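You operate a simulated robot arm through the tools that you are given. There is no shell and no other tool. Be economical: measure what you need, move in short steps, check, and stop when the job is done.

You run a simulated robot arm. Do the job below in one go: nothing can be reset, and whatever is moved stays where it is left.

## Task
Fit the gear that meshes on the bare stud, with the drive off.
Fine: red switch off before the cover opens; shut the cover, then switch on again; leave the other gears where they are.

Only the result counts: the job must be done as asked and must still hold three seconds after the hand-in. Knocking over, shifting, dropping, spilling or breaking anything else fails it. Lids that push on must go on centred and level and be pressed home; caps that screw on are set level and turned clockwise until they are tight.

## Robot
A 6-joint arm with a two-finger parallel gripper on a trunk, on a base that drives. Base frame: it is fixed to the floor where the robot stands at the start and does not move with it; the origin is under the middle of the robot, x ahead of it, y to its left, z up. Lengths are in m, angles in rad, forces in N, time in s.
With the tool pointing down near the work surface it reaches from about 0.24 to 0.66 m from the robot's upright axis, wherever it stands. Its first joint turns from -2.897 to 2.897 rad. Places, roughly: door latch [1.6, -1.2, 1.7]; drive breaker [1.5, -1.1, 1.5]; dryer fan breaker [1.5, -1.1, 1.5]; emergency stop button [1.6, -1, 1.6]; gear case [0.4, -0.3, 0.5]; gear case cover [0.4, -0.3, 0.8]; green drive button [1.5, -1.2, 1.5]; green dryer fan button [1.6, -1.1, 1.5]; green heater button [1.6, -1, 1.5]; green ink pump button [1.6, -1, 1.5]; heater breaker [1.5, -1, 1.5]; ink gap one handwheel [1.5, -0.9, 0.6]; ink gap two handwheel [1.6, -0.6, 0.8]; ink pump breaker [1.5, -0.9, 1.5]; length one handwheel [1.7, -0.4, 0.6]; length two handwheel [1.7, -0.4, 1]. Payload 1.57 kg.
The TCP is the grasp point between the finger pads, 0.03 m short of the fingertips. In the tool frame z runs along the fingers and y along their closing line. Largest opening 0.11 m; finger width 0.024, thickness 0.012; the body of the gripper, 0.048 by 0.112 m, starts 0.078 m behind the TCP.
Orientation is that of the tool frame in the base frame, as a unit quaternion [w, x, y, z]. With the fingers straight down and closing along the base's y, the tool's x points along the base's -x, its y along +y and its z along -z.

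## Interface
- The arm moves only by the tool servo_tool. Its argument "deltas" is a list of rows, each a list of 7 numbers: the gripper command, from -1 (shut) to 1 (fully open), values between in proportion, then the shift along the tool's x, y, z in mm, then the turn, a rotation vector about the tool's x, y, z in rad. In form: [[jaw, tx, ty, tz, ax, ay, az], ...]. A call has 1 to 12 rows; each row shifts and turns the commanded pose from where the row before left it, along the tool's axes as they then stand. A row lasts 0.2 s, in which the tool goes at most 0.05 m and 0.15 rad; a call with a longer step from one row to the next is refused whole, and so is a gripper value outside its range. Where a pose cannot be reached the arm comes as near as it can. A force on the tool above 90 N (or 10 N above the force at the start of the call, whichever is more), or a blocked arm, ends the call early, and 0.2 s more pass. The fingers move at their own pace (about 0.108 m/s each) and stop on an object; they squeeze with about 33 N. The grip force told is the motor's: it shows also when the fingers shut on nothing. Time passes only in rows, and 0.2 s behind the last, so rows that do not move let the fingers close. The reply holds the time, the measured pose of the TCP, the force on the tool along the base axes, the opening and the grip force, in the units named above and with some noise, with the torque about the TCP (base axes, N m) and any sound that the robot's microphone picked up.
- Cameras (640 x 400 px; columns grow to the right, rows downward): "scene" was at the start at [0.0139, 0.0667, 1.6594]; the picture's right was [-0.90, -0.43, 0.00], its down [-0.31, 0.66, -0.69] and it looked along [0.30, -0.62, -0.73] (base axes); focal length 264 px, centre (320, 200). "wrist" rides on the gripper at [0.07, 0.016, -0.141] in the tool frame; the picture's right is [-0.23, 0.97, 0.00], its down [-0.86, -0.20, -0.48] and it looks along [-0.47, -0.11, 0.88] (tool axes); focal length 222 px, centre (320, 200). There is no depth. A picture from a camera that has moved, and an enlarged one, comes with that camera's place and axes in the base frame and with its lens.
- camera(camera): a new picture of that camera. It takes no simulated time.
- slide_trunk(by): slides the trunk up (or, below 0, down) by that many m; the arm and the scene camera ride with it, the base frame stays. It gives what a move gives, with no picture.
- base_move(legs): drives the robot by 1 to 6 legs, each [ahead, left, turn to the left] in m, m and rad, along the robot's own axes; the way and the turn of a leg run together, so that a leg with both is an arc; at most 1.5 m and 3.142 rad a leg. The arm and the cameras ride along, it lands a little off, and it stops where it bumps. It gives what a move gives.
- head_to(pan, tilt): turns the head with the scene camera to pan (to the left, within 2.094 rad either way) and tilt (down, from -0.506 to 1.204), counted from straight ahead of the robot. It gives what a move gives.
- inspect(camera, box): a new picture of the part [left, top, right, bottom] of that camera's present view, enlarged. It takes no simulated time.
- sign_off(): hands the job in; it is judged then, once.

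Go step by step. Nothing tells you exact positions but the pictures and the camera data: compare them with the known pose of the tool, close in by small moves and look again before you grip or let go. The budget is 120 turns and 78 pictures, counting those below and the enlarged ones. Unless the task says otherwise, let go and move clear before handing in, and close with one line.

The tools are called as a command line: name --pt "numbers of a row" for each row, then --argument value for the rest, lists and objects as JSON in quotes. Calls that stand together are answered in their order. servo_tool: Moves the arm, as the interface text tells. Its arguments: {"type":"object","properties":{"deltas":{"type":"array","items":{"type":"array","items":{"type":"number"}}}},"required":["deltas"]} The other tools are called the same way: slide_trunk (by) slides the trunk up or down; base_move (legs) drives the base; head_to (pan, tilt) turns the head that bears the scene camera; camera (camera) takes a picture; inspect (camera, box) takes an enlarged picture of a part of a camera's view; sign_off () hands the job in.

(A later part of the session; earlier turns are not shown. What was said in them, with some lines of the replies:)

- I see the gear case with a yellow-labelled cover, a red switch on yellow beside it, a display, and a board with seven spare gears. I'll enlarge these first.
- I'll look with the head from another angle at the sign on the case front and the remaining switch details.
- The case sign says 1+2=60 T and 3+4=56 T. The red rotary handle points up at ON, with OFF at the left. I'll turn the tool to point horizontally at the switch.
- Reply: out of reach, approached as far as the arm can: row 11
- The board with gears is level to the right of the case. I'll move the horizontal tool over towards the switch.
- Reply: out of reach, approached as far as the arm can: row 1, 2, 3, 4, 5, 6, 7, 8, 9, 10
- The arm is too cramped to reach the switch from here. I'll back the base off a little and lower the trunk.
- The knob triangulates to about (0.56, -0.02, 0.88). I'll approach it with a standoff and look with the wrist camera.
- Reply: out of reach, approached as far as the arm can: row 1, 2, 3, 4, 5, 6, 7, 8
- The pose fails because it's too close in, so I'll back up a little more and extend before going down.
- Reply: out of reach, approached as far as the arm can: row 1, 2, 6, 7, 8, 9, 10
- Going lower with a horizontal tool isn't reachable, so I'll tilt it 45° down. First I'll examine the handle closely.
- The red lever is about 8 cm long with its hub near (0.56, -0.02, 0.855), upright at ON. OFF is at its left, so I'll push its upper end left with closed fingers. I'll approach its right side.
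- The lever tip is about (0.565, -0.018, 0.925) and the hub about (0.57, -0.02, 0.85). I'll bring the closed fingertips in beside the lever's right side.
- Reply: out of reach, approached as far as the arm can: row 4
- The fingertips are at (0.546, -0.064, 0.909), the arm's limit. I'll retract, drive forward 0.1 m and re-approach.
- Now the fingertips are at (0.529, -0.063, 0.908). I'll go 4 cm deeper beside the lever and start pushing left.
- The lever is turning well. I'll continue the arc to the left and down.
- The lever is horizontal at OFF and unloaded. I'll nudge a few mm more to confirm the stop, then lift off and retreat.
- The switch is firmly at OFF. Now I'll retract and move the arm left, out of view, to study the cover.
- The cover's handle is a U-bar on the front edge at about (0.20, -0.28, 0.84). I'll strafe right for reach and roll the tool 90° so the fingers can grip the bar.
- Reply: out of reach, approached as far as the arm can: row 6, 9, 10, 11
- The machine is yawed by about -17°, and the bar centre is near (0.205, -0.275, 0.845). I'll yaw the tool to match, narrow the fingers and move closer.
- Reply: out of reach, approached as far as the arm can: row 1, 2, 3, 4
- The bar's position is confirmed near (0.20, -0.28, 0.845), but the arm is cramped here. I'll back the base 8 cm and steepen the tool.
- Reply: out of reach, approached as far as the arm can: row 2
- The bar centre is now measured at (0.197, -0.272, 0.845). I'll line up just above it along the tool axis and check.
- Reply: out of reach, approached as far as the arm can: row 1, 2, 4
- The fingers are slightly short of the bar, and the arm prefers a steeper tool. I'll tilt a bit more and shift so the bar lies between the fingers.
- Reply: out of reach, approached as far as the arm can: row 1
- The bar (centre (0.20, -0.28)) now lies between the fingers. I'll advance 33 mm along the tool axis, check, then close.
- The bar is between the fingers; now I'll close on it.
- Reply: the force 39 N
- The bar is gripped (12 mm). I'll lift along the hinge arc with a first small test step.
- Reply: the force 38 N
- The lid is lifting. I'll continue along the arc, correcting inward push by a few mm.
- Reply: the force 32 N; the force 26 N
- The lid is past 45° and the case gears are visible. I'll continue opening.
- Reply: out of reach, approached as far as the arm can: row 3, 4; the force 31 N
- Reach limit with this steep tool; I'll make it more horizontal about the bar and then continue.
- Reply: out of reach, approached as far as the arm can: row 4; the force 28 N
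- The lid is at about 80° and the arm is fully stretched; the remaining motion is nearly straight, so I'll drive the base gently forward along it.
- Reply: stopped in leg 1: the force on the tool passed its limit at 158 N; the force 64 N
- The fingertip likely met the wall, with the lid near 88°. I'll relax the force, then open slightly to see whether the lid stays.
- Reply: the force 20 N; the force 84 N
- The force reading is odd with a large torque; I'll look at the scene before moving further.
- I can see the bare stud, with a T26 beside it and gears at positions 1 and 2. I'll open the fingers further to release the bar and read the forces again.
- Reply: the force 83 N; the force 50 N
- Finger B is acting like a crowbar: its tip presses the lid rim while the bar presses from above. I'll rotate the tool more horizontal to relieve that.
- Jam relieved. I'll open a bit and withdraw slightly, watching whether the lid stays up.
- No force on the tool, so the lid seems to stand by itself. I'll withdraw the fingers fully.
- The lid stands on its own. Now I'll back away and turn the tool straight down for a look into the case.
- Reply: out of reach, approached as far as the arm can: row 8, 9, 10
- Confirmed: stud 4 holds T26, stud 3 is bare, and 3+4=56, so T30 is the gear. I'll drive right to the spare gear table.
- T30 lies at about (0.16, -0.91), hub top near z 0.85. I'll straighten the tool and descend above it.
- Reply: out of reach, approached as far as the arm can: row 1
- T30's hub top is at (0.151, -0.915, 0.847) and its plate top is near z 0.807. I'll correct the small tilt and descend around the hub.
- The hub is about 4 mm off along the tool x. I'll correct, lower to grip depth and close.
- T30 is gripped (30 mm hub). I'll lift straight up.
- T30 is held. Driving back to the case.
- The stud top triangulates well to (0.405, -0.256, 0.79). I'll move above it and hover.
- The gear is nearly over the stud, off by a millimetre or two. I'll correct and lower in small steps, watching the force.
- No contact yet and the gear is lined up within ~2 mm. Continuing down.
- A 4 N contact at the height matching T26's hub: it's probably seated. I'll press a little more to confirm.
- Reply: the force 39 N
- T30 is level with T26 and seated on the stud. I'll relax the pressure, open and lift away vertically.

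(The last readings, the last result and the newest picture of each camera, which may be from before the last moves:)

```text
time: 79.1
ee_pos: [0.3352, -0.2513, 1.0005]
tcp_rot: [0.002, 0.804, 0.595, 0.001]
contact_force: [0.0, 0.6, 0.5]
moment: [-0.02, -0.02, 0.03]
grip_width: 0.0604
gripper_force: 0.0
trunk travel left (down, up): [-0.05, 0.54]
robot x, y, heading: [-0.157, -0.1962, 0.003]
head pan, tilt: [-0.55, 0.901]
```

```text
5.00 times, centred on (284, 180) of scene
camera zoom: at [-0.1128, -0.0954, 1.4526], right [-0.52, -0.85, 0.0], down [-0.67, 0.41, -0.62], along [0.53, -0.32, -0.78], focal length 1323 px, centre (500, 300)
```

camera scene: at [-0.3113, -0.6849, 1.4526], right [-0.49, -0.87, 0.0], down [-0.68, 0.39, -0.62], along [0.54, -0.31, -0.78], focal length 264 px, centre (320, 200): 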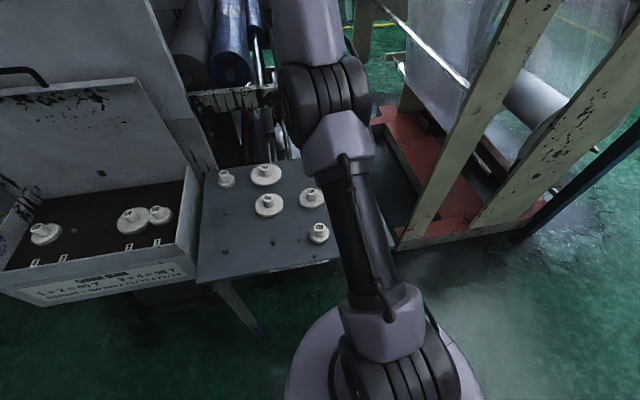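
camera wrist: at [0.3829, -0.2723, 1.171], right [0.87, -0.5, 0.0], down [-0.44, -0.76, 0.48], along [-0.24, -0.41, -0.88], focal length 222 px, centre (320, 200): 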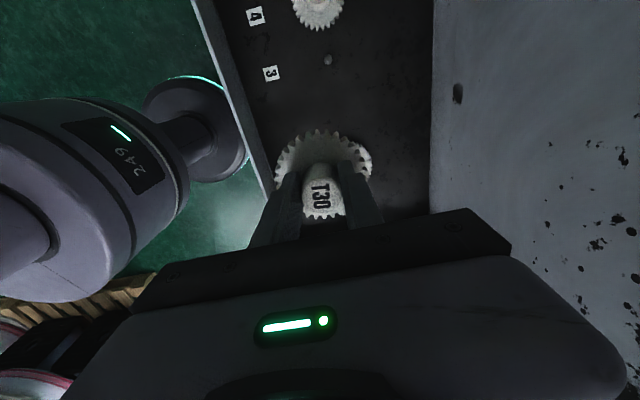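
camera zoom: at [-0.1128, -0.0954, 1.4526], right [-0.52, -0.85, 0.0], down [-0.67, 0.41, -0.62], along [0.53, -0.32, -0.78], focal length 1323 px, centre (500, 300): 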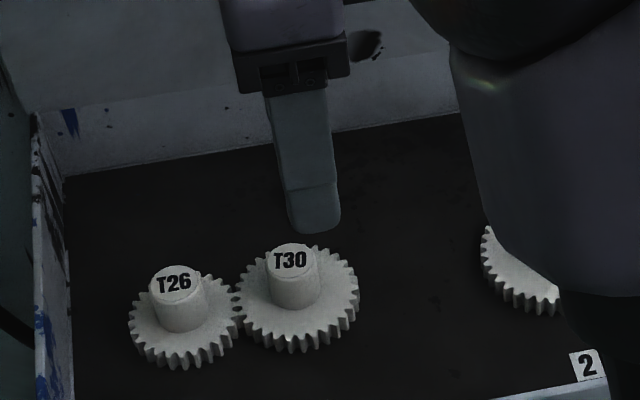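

T30 sits on the stud meshing with T26. Now I'll close the cover: reposition the base and bring the tool back in front of the handle, using the known pose from before.

base_move --legs '[[-0.13, 0.045, 0]]'

servo_tool --pt "-0.4 -8.7 29 -33.6 0 0 0" --pt "-0.4 -8.7 29 -33.6 0 0 0" --pt "-0.4 -8.7 29 -33.6 0 0 0" --pt "-0.4 -8.7 29 -33.6 0 0 0" --pt "-0.4 -8.7 29 -33.6 0 0 0" --pt "-0.4 -8.7 29 -33.6 0 0 0" --pt "-0.4 -8.7 29 -33.6 0 0 0"

servo_tool --pt "-0.4 0 0 0 -0.1325 0 0" --pt "-0.4 0 0 0 -0.1325 0 0" --pt "-0.4 0 0 0 -0.1325 0 0" --pt "-0.4 0 0 0 -0.1325 0 0" --pt "-0.4 0 0 0 -0.1325 0 0" --pt "-0.4 0 0 0 -0.1325 0 0" --pt "-0.4 0 0 0 -0.1325 0 0" --pt "-0.4 0 0 0 -0.1325 0 0"

```text
time: 80.4
ee_pos: [0.2041, -0.2059, 0.9998]
tcp_rot: [0.001, 0.803, 0.597, 0.001]
contact_force: [0.6, 0.0, 0.4]
moment: [-0.03, -0.01, 0.01]
grip_width: 0.0602
gripper_force: 0.0
trunk travel left (down, up): [-0.05, 0.54]
robot x, y, heading: [-0.291, -0.1509, 0.004]
head pan, tilt: [-0.55, 0.901]
```

```text
time: 82.0
ee_pos: [0.3059, -0.2723, 1.1413]
tcp_rot: [0.002, 0.802, 0.597, 0.002]
contact_force: [0.9, -0.2, 0.5]
moment: [0.05, 0.02, -0.02]
grip_width: 0.033
gripper_force: 0.0
out of reach, approached as far as the arm can: row 5, 6, 7
trunk travel left (down, up): [-0.05, 0.54]
robot x, y, heading: [-0.2888, -0.149, 0.011]
head pan, tilt: [-0.55, 0.901]
```

```text
time: 83.8
ee_pos: [0.3072, -0.2776, 1.1478]
tcp_rot: [0.39, 0.706, 0.52, 0.281]
contact_force: [-0.4, 0.0, -0.4]
moment: [0.0, -0.01, 0.02]
grip_width: 0.0334
gripper_force: 0.0
out of reach, approached as far as the arm can: row 1, 8
trunk travel left (down, up): [-0.05, 0.54]
robot x, y, heading: [-0.2889, -0.1507, 0.008]
head pan, tilt: [-0.55, 0.901]
```

servo_tool --pt "-0.3 -5.5 31.4 11.2 0 0 0" --pt "-0.3 -5.5 31.4 11.2 0 0 0" --pt "-0.3 -5.5 31.4 11.2 0 0 0" --pt "-0.3 -5.5 31.4 11.2 0 0 0" --pt "-0.3 0 0 0 -0.06 0 0"

camera --camera "wrist"

```text
time: 85.0
ee_pos: [0.4038, -0.3288, 1.2298]
tcp_rot: [0.412, 0.694, 0.51, 0.297]
contact_force: [-1.1, 0.3, -0.7]
moment: [0.0, 0.03, 0.0]
grip_width: 0.0385
gripper_force: 0.1
trunk travel left (down, up): [-0.05, 0.54]
robot x, y, heading: [-0.2867, -0.1531, 0.003]
head pan, tilt: [-0.55, 0.901]
```

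```text
8 pictures are left
camera wrist: at [0.3139, -0.2275, 1.3127], right [0.38, -0.35, 0.85], down [-0.75, -0.66, 0.06], along [0.54, -0.67, -0.52], focal length 222 px, centre (320, 200)
```

wrist: 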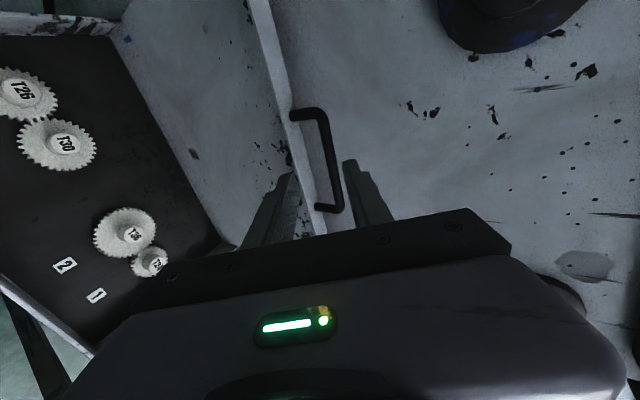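

The handle stands where it was. I'll advance so the bar lies between the fingers and close.

servo_tool --pt "-0.3 -0.5 -2.5 21 0 0 0" --pt "-0.3 -0.5 -2.5 21 0 0 0" --pt "-0.3 -0.5 -2.5 21 0 0 0" --pt "-0.3 -0.5 -2.5 21 0 0 0" --pt "-0.3 0 0 0 0 0 0"

inspect --camera "wrist" --box '[230, 80, 390, 240]'

```text
time: 86.2
ee_pos: [0.4535, -0.3487, 1.193]
tcp_rot: [0.417, 0.69, 0.508, 0.302]
contact_force: [-71.1, 28.5, 33.7]
moment: [-0.5, -1.18, -0.32]
grip_width: 0.0336
gripper_force: 0.1
trunk travel left (down, up): [-0.05, 0.54]
robot x, y, heading: [-0.286, -0.1504, 0.01]
head pan, tilt: [-0.55, 0.901]
```

```text
2.50 times, centred on (310, 160) of wrist
camera zoom: at [0.3628, -0.2456, 1.2735], right [0.37, -0.35, 0.86], down [-0.75, -0.66, 0.06], along [0.55, -0.67, -0.5], focal length 555 px, centre (345, 300)
```

zoom: 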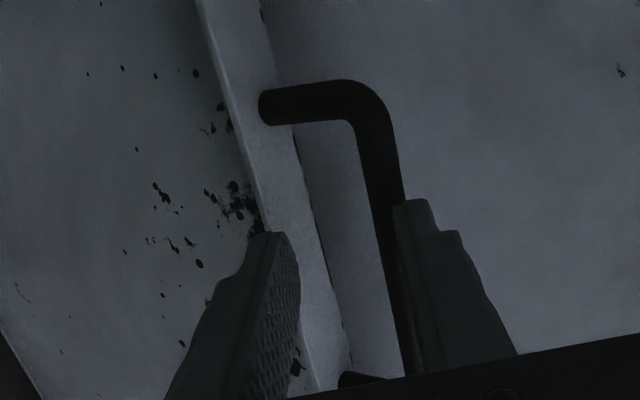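

Finger B is hitting the lid's rim; I'll back off, shift up 12 mm and go in again.

servo_tool --pt "-0.3 0 0 -20 0 0 0" --pt "-0.3 0 6 -15 0 0 0" --pt "-0.3 0 6 0 0 0 0" --pt "-0.3 0 0 15 0 0 0" --pt "-0.3 0 0 10 0 0 0"

inspect --camera "wrist" --box '[230, 80, 390, 240]'

```text
time: 87.4
ee_pos: [0.464, -0.3518, 1.1972]
tcp_rot: [0.412, 0.694, 0.51, 0.296]
contact_force: [0.0, 0.2, -0.7]
moment: [0.01, 0.01, -0.02]
grip_width: 0.0387
gripper_force: 0.1
trunk travel left (down, up): [-0.05, 0.54]
robot x, y, heading: [-0.2853, -0.1507, 0.003]
head pan, tilt: [-0.55, 0.901]
```

```text
2.50 times, centred on (310, 160) of wrist
camera zoom: at [0.3756, -0.2507, 1.2793], right [0.38, -0.35, 0.85], down [-0.75, -0.66, 0.06], along [0.54, -0.67, -0.52], focal length 555 px, centre (345, 300)
```

zoom: 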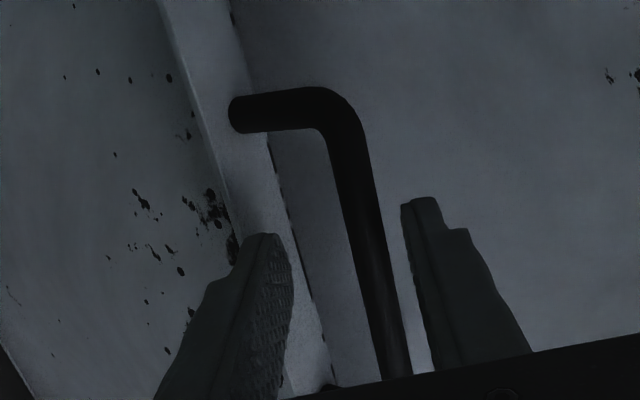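

servo_tool --pt "-0.3 0 5 0 0 0 0" --pt "-0.3 0 0 8 0 0 0" --pt "-0.3 0 0 7 0 0 0" --pt "-1 0 0 0 0 0 0" --pt "-1 0 0 0 0 0 0" --pt "-1 0 0 0 0 0 0"

```text
time: 88.8
ee_pos: [0.4788, -0.3566, 1.1953]
tcp_rot: [0.412, 0.694, 0.51, 0.297]
contact_force: [1.0, 0.3, 12.3]
moment: [0.02, -0.25, 0.01]
grip_width: 0.0116
gripper_force: 29.1
trunk travel left (down, up): [-0.05, 0.54]
robot x, y, heading: [-0.288, -0.1482, 0.002]
head pan, tilt: [-0.55, 0.901]
```

The bar is gripped again with the lid at about 83°. I'll lower it along the arc in stages.

servo_tool --pt "-1 0 -11 -13 0 0 0" --pt "-1 0 -10.5 -13 0 0 0" --pt "-1 0 -25.6 -25.5 0 0 0" --pt "-1 0 -28.2 -22.6 0 0 0" --pt "-1 0 -25.3 -16.5 0 0 0"

```text
time: 90.0
ee_pos: [0.3571, -0.3166, 1.1495]
tcp_rot: [0.412, 0.694, 0.511, 0.297]
contact_force: [-2.4, 4.5, 6.4]
moment: [0.08, 0.0, -0.71]
grip_width: 0.0119
gripper_force: 29.0
trunk travel left (down, up): [-0.05, 0.54]
robot x, y, heading: [-0.2868, -0.1534, 0.002]
head pan, tilt: [-0.55, 0.901]
```

Smooth. Now I'll steepen the tool about the bar before going lower.

servo_tool --pt "-1 0 0 0 0.132 0 0" --pt "-1 0 0 0 0.132 0 0" --pt "-1 0 0 0 0.132 0 0" --pt "-1 0 0 0 0.132 0 0" --pt "-1 0 0 0 0.132 0 0"

```text
time: 91.2
ee_pos: [0.3569, -0.3237, 1.1514]
tcp_rot: [0.198, 0.79, 0.566, 0.127]
contact_force: [5.4, 18.0, 3.4]
moment: [-0.08, -0.13, 0.44]
grip_width: 0.0115
gripper_force: 28.8
out of reach, approached as far as the arm can: row 1
trunk travel left (down, up): [-0.05, 0.54]
robot x, y, heading: [-0.29, -0.1536, 0.008]
head pan, tilt: [-0.55, 0.901]
```

servo_tool --pt "-1 2 -36 4.3 0 0 0" --pt "-1 -1 -35.3 8 0 0 0" --pt "-1 -1 -34.3 11.7 0 0 0" --pt "-1 -1 -32.9 15.2 0 0 0"

```text
time: 92.2
ee_pos: [0.2563, -0.2931, 1.0518]
tcp_rot: [0.198, 0.79, 0.566, 0.126]
contact_force: [-2.8, 26.2, 8.5]
moment: [0.11, 0.03, 0.14]
grip_width: 0.0118
gripper_force: 28.7
trunk travel left (down, up): [-0.05, 0.54]
robot x, y, heading: [-0.2896, -0.1507, 0.007]
head pan, tilt: [-0.55, 0.901]
```

servo_tool --pt "-1 3 -31.3 18.6 0 0 0" --pt "-1 -1 -29 21.7 0 0 0" --pt "-1 0 -26.6 24.6 0 0 0" --pt "-1 0 -23.9 27.3 0 0 0"

inspect --camera "scene" --box '[190, 80, 382, 220]'

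```text
time: 93.2
ee_pos: [0.2045, -0.2776, 0.919]
tcp_rot: [0.198, 0.791, 0.565, 0.127]
contact_force: [-8.2, 2.1, -3.2]
moment: [-0.38, 0.33, -0.37]
grip_width: 0.0115
gripper_force: 29.0
trunk travel left (down, up): [-0.05, 0.54]
robot x, y, heading: [-0.2862, -0.1478, 0.005]
head pan, tilt: [-0.55, 0.901]
```

```text
2.86 times, centred on (286, 150) of scene
camera zoom: at [-0.2456, -0.051, 1.4525], right [-0.52, -0.86, 0.0], down [-0.67, 0.41, -0.62], along [0.53, -0.32, -0.78], focal length 756 px, centre (417, 343)
```

zoom: 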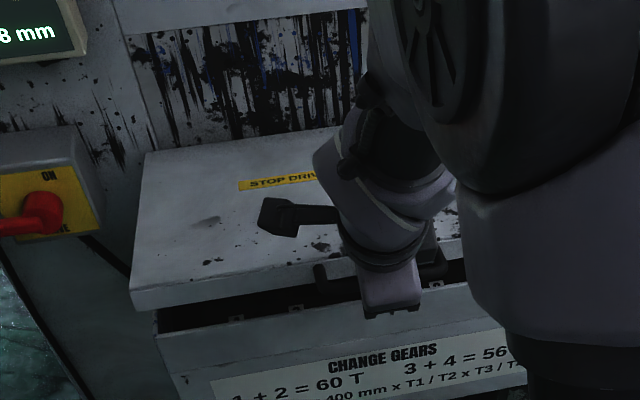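

The display already shows a repeat value, "…8 mm" (expected 308). Lowering the last bit.

servo_tool --pt "-1 0 -12.3 18.4 0 0 0" --pt "-1 0 -11.5 18.7 0 0 0" --pt "-1 0 -4.6 9 0 0 0" --pt "-1 0 -2.3 4.5 0 0 0"

```text
time: 94.2
ee_pos: [0.197, -0.2751, 0.8647]
tcp_rot: [0.195, 0.791, 0.566, 0.126]
contact_force: [-22.9, 25.5, -4.2]
moment: [0.88, -0.11, -0.08]
grip_width: 0.0117
gripper_force: 29.0
trunk travel left (down, up): [-0.05, 0.54]
robot x, y, heading: [-0.2895, -0.1494, 0.007]
head pan, tilt: [-0.55, 0.901]
```

servo_tool --pt "-1 2 -4 3 0 0 0" --pt "-1 0 -1.5 3 0 0 0" --pt "-1 0 -1.5 3 0 0 0" --pt "-1 0 -1 2.5 0 0 0"

inspect --camera "scene" --box '[150, 60, 390, 220]'

```text
time: 95.2
ee_pos: [0.1977, -0.2758, 0.8616]
tcp_rot: [0.195, 0.791, 0.566, 0.124]
contact_force: [-52.4, 26.7, -2.0]
moment: [0.13, 0.39, -0.27]
grip_width: 0.012
gripper_force: 29.1
out of reach, approached as far as the arm can: row 1, 2, 3
trunk travel left (down, up): [-0.05, 0.54]
robot x, y, heading: [-0.2855, -0.1501, 0.003]
head pan, tilt: [-0.55, 0.901]
```

```text
2.50 times, centred on (270, 140) of scene
camera zoom: at [-0.2506, -0.0479, 1.4525], right [-0.52, -0.86, 0.0], down [-0.67, 0.4, -0.62], along [0.54, -0.32, -0.78], focal length 661 px, centre (445, 350)
```

zoom: 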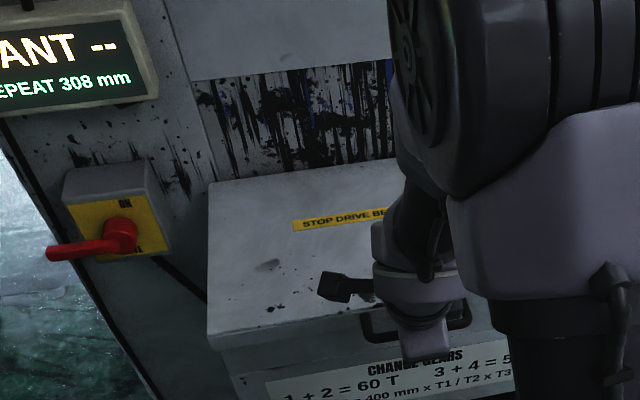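

The cover is down and the display reads REPEAT 308 mm. I'll release, withdraw, then press the cover's front edge with closed fingers to be sure it's shut.

servo_tool --pt "-0.6 0 0 0 0 0 0" --pt "-0.35 0 0 0 0 0 0" --pt "-0.35 0 0 -20 0 0 0" --pt "-0.35 0 0 -30 0 0 0" --pt "-0.35 0 0 -40 0 0 0" --pt "-1 0 0 -10 0 0 0" --pt "-1 1 30 15 0 0 0" --pt "-1 1 30 15 0 0 0" --pt "-1 1 30 15 0 0 0"

```text
time: 97.2
ee_pos: [0.2552, -0.2911, 0.9477]
tcp_rot: [0.197, 0.79, 0.566, 0.127]
contact_force: [-0.1, 0.1, 0.5]
moment: [0.0, 0.03, 0.01]
grip_width: 0.0001
gripper_force: 21.6
trunk travel left (down, up): [-0.05, 0.54]
robot x, y, heading: [-0.2871, -0.1524, 0.008]
head pan, tilt: [-0.55, 0.901]
```

servo_tool --pt "-1 0 -6.4 12.4 0 0 0" --pt "-1 0 -6.4 12.4 0 0 0" --pt "-1 0 -6.4 12.4 0 0 0" --pt "-1 0 -2.3 4.4 0 0 0" --pt "-1 0 -2.3 4.4 0 0 0" --pt "-1 0 -1.4 2.7 0 0 0"

```text
time: 98.6
ee_pos: [0.2581, -0.2908, 0.8943]
tcp_rot: [0.197, 0.791, 0.566, 0.127]
contact_force: [0.1, 0.0, 0.2]
moment: [-0.01, 0.02, -0.02]
grip_width: 0.0002
gripper_force: 21.1
trunk travel left (down, up): [-0.05, 0.54]
robot x, y, heading: [-0.2848, -0.1493, 0.006]
head pan, tilt: [-0.55, 0.901]
```

servo_tool --pt "-1 0 -1.4 2.7 0 0 0" --pt "-1 0 -1.4 2.7 0 0 0" --pt "-1 0 -1.4 2.7 0 0 0" --pt "-1 0 -1.4 2.7 0 0 0" --pt "-1 0 -1.4 2.7 0 0 0" --pt "-1 0 -1.4 2.7 0 0 0"

```text
time: 100.0
ee_pos: [0.2568, -0.2926, 0.8812]
tcp_rot: [0.202, 0.789, 0.565, 0.131]
contact_force: [-1.9, -2.4, 46.3]
moment: [0.29, -0.28, -0.06]
grip_width: 0.0002
gripper_force: 21.3
trunk travel left (down, up): [-0.05, 0.54]
robot x, y, heading: [-0.2898, -0.1516, 0.007]
head pan, tilt: [-0.55, 0.901]
```

The cover is firmly shut (46 N on its top at the expected height). Next I'll lift, drive left to the switch, and turn the tool back for pushing the lever up to ON.

servo_tool --pt "-1 0 18.3 -35.5 0 0 0" --pt "-1 0 18.3 -35.5 0 0 0" --pt "-1 0 18.3 -35.5 0 0 0" --pt "-1 0 18.3 -35.5 0 0 0"

base_move --legs '[[0, 0.21, 0], [0.09, 0, 0]]'

servo_tool --pt "-1 0 0 0 0 0 -0.1428" --pt "-1 0 0 0 0 0 -0.1428" --pt "-1 0 0 0 0 0 -0.1428" --pt "-1 0 0 0 0 0 -0.1428" --pt "-1 0 0 0 0 0 -0.1428" --pt "-1 0 0 0 0 0 -0.1428" --pt "-1 0 0 0 0 0 -0.1428" --pt "-1 0 0 0 0 0 -0.1428" --pt "-1 0 0 0 0 0 -0.1428" --pt "-1 0 0 0 0 0 -0.1428" --pt "-1 0 0 0 0 0 -0.1428"

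servo_tool --pt "-1 0 0 0 0 -0.105 0" --pt "-1 0 0 0 0 -0.105 0" --pt "-1 0 0 0 0 -0.105 0"

```text
time: 101.0
ee_pos: [0.2559, -0.2891, 1.0357]
tcp_rot: [0.198, 0.791, 0.565, 0.127]
contact_force: [-0.2, 0.0, 0.5]
moment: [-0.02, -0.01, -0.02]
grip_width: 0.0002
gripper_force: 21.7
trunk travel left (down, up): [-0.05, 0.54]
robot x, y, heading: [-0.2841, -0.151, 0.01]
head pan, tilt: [-0.55, 0.901]
```

```text
time: 103.4
ee_pos: [0.3429, -0.0687, 1.0359]
tcp_rot: [0.197, 0.79, 0.566, 0.128]
contact_force: [0.2, -0.8, 0.8]
moment: [-0.02, 0.03, -0.03]
grip_width: 0.0001
gripper_force: 22.0
trunk travel left (down, up): [-0.05, 0.54]
robot x, y, heading: [-0.2015, 0.0696, 0.019]
head pan, tilt: [-0.55, 0.901]
```

```text
time: 105.8
ee_pos: [0.341, -0.0705, 1.0351]
tcp_rot: [0.229, 0.157, 0.959, -0.05]
contact_force: [0.3, 0.3, -0.5]
moment: [-0.04, 0.02, -0.04]
grip_width: 0.0001
gripper_force: 21.2
trunk travel left (down, up): [-0.05, 0.54]
robot x, y, heading: [-0.2032, 0.0682, 0.005]
head pan, tilt: [-0.55, 0.901]
```

```text
time: 106.6
ee_pos: [0.3427, -0.0702, 1.035]
tcp_rot: [0.368, 0.149, 0.915, -0.075]
contact_force: [0.4, 0.9, 0.6]
moment: [0.0, -0.02, 0.03]
grip_width: 0.0
gripper_force: 20.9
trunk travel left (down, up): [-0.05, 0.54]
robot x, y, heading: [-0.2003, 0.0692, 0.011]
head pan, tilt: [-0.55, 0.901]
```

servo_tool --pt "-1 14.1 25.7 30.7 0 0 0" --pt "-1 14.1 25.7 30.7 0 0 0" --pt "-1 14.1 25.7 30.7 0 0 0" --pt "-1 14.1 25.7 30.7 0 0 0" --pt "-1 14.1 25.7 30.7 0 0 0" --pt "-1 14.1 25.7 30.7 0 0 0" --pt "-1 14.1 25.7 30.7 0 0 0"

camera --camera "wrist"

```text
time: 108.2
ee_pos: [0.4759, 0.0711, 0.8097]
tcp_rot: [0.377, 0.149, 0.911, -0.074]
contact_force: [-1.2, 0.5, 0.8]
moment: [-0.01, 0.0, 0.01]
grip_width: 0.0002
gripper_force: 21.4
trunk travel left (down, up): [-0.05, 0.54]
robot x, y, heading: [-0.2002, 0.067, 0.006]
head pan, tilt: [-0.55, 0.901]
```

```text
3 pictures are left
camera wrist: at [0.3405, 0.137, 0.8602], right [0.47, 0.87, 0.14], down [0.19, -0.25, 0.95], along [0.86, -0.42, -0.29], focal length 222 px, centre (320, 200)
```

wrist: 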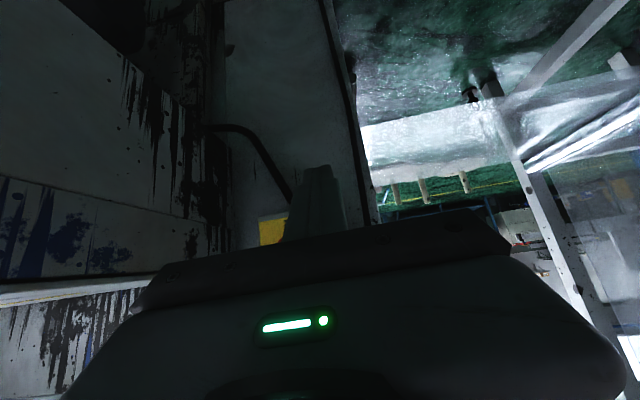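

The closed fingertips are below and left of the hub, under the lever. I'll slide in beneath the lever.

servo_tool --pt "-1 -21 1 20.8 0 0 0" --pt "-1 -21 1 20.8 0 0 0" --pt "-1 -21 1 20.8 0 0 0"

servo_tool --pt "-1 -12.6 2 -12.7 0 0 0" --pt "-1 -12 2 -12 0 0 0" --pt "-1 -12 0 -12 0 0 0"

```text
time: 109.0
ee_pos: [0.5659, 0.0446, 0.8103]
tcp_rot: [0.377, 0.148, 0.911, -0.073]
contact_force: [0.5, 0.4, 0.6]
moment: [-0.01, 0.0, -0.05]
grip_width: 0.0003
gripper_force: 21.4
trunk travel left (down, up): [-0.05, 0.54]
robot x, y, heading: [-0.2002, 0.0719, 0.005]
head pan, tilt: [-0.55, 0.901]
```

```text
time: 109.8
ee_pos: [0.5639, 0.0479, 0.8628]
tcp_rot: [0.378, 0.149, 0.911, -0.074]
contact_force: [0.3, 0.3, 1.0]
moment: [0.01, 0.01, 0.02]
grip_width: 0.0
gripper_force: 21.3
trunk travel left (down, up): [-0.05, 0.54]
robot x, y, heading: [-0.2006, 0.0675, 0.008]
head pan, tilt: [-0.55, 0.901]
```

camera --camera "wrist"

```text
2 pictures are left
camera wrist: at [0.4288, 0.1128, 0.9128], right [0.47, 0.87, 0.14], down [0.19, -0.25, 0.95], along [0.86, -0.42, -0.28], focal length 222 px, centre (320, 200)
```

wrist: 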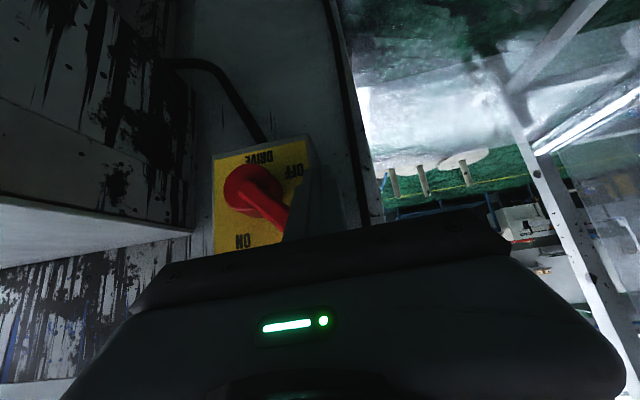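

The lever is already swinging up (about 40°). Continuing the arc to vertical.

servo_tool --pt "-1 -10.5 -4 -10.6 0 0 0" --pt "-1 -10.5 -6 -10.6 0 0 0" --pt "-1 -7.7 -6 -7.7 0 0 0" --pt "-1 -5.6 -9 -5.6 0 0 0" --pt "-1 -4.2 -9 -4.2 0 0 0" --pt "-1 -3.5 -9 -3.5 0 0 0"

```text
time: 111.2
ee_pos: [0.5489, 0.0095, 0.9215]
tcp_rot: [0.377, 0.149, 0.911, -0.075]
contact_force: [-0.4, 0.0, 0.9]
moment: [0.02, 0.03, 0.02]
grip_width: 0.0
gripper_force: 21.2
trunk travel left (down, up): [-0.05, 0.54]
robot x, y, heading: [-0.2042, 0.0679, 0.013]
head pan, tilt: [-0.55, 0.901]
```

servo_tool --pt "-1 0 -3 0 0 0 0" --pt "-1 0 -3 0 0 0 0"

inspect --camera "wrist" --box '[170, 60, 410, 230]'

```text
time: 111.8
ee_pos: [0.5489, 0.0084, 0.9215]
tcp_rot: [0.378, 0.146, 0.911, -0.074]
contact_force: [6.4, 17.2, 2.1]
moment: [0.43, -0.21, 0.3]
grip_width: 0.0
gripper_force: 21.1
trunk travel left (down, up): [-0.05, 0.54]
robot x, y, heading: [-0.2016, 0.0687, 0.009]
head pan, tilt: [-0.55, 0.901]
```

```text
2.35 times, centred on (290, 145) of wrist
camera zoom: at [0.4133, 0.0715, 0.9722], right [0.47, 0.87, 0.14], down [0.19, -0.25, 0.95], along [0.86, -0.42, -0.28], focal length 523 px, centre (391, 329)
```

zoom: 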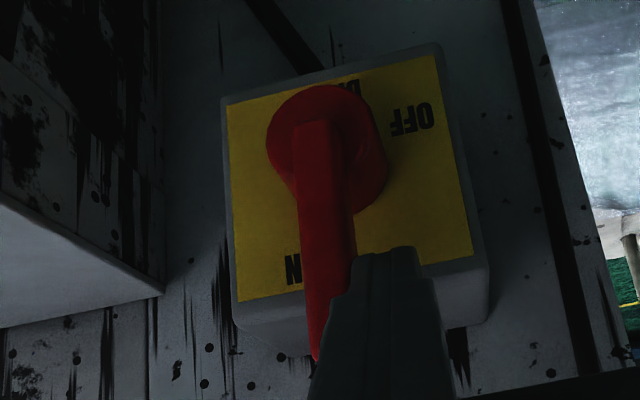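

The lever is vertical at its ON stop. I'll back away clear and take a final look.

servo_tool --pt "-1 0 12 0 0 0 0" --pt "-1 20 5 -25 0 0 0" --pt "-1 20 5 -30 0 0 0" --pt "-1 10 10 -40 0 0 0" --pt "-1 0 25 -40 0 0 0" --pt "-1 0 40 -20 0 0 0" --pt "-1 0 40 -10 0 0 0" --pt "-1 0 40 0 0 0 0" --pt "-1 0 40 0 0 0 0"

camera --camera "scene"

```text
time: 113.8
ee_pos: [0.4744, 0.2581, 0.997]
tcp_rot: [0.377, 0.15, 0.911, -0.074]
contact_force: [-0.5, 0.3, 1.0]
moment: [-0.01, 0.04, 0.01]
grip_width: 0.0
gripper_force: 21.6
trunk travel left (down, up): [-0.05, 0.54]
robot x, y, heading: [-0.2013, 0.0714, 0.009]
head pan, tilt: [-0.55, 0.901]
```

```text
0 pictures are left
camera scene: at [-0.1586, 0.1691, 1.4525], right [-0.52, -0.86, 0.0], down [-0.67, 0.4, -0.62], along [0.53, -0.32, -0.78], focal length 264 px, centre (320, 200)
```

scene: 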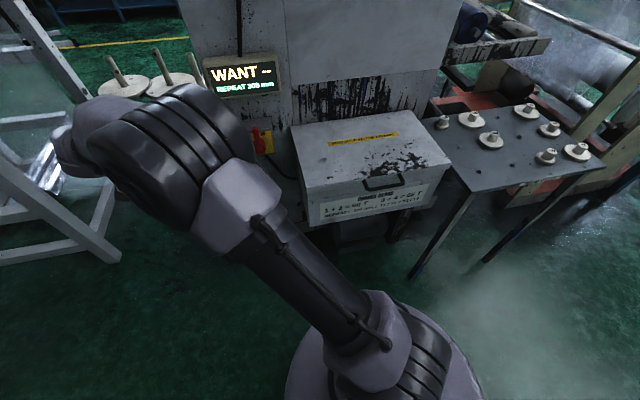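

The cover is shut, the red lever is up at ON, the display reads REPEAT 308 mm, the other gears are undisturbed and the arm is clear. Handing in.

sign_off

```text
The job is handed in.
```

The T30 gear is on the bare stud (position 3) and meshes with T26. I switched the drive off before opening the cover, shut the cover, then switched the drive back on; the display reads REPEAT 308 mm.
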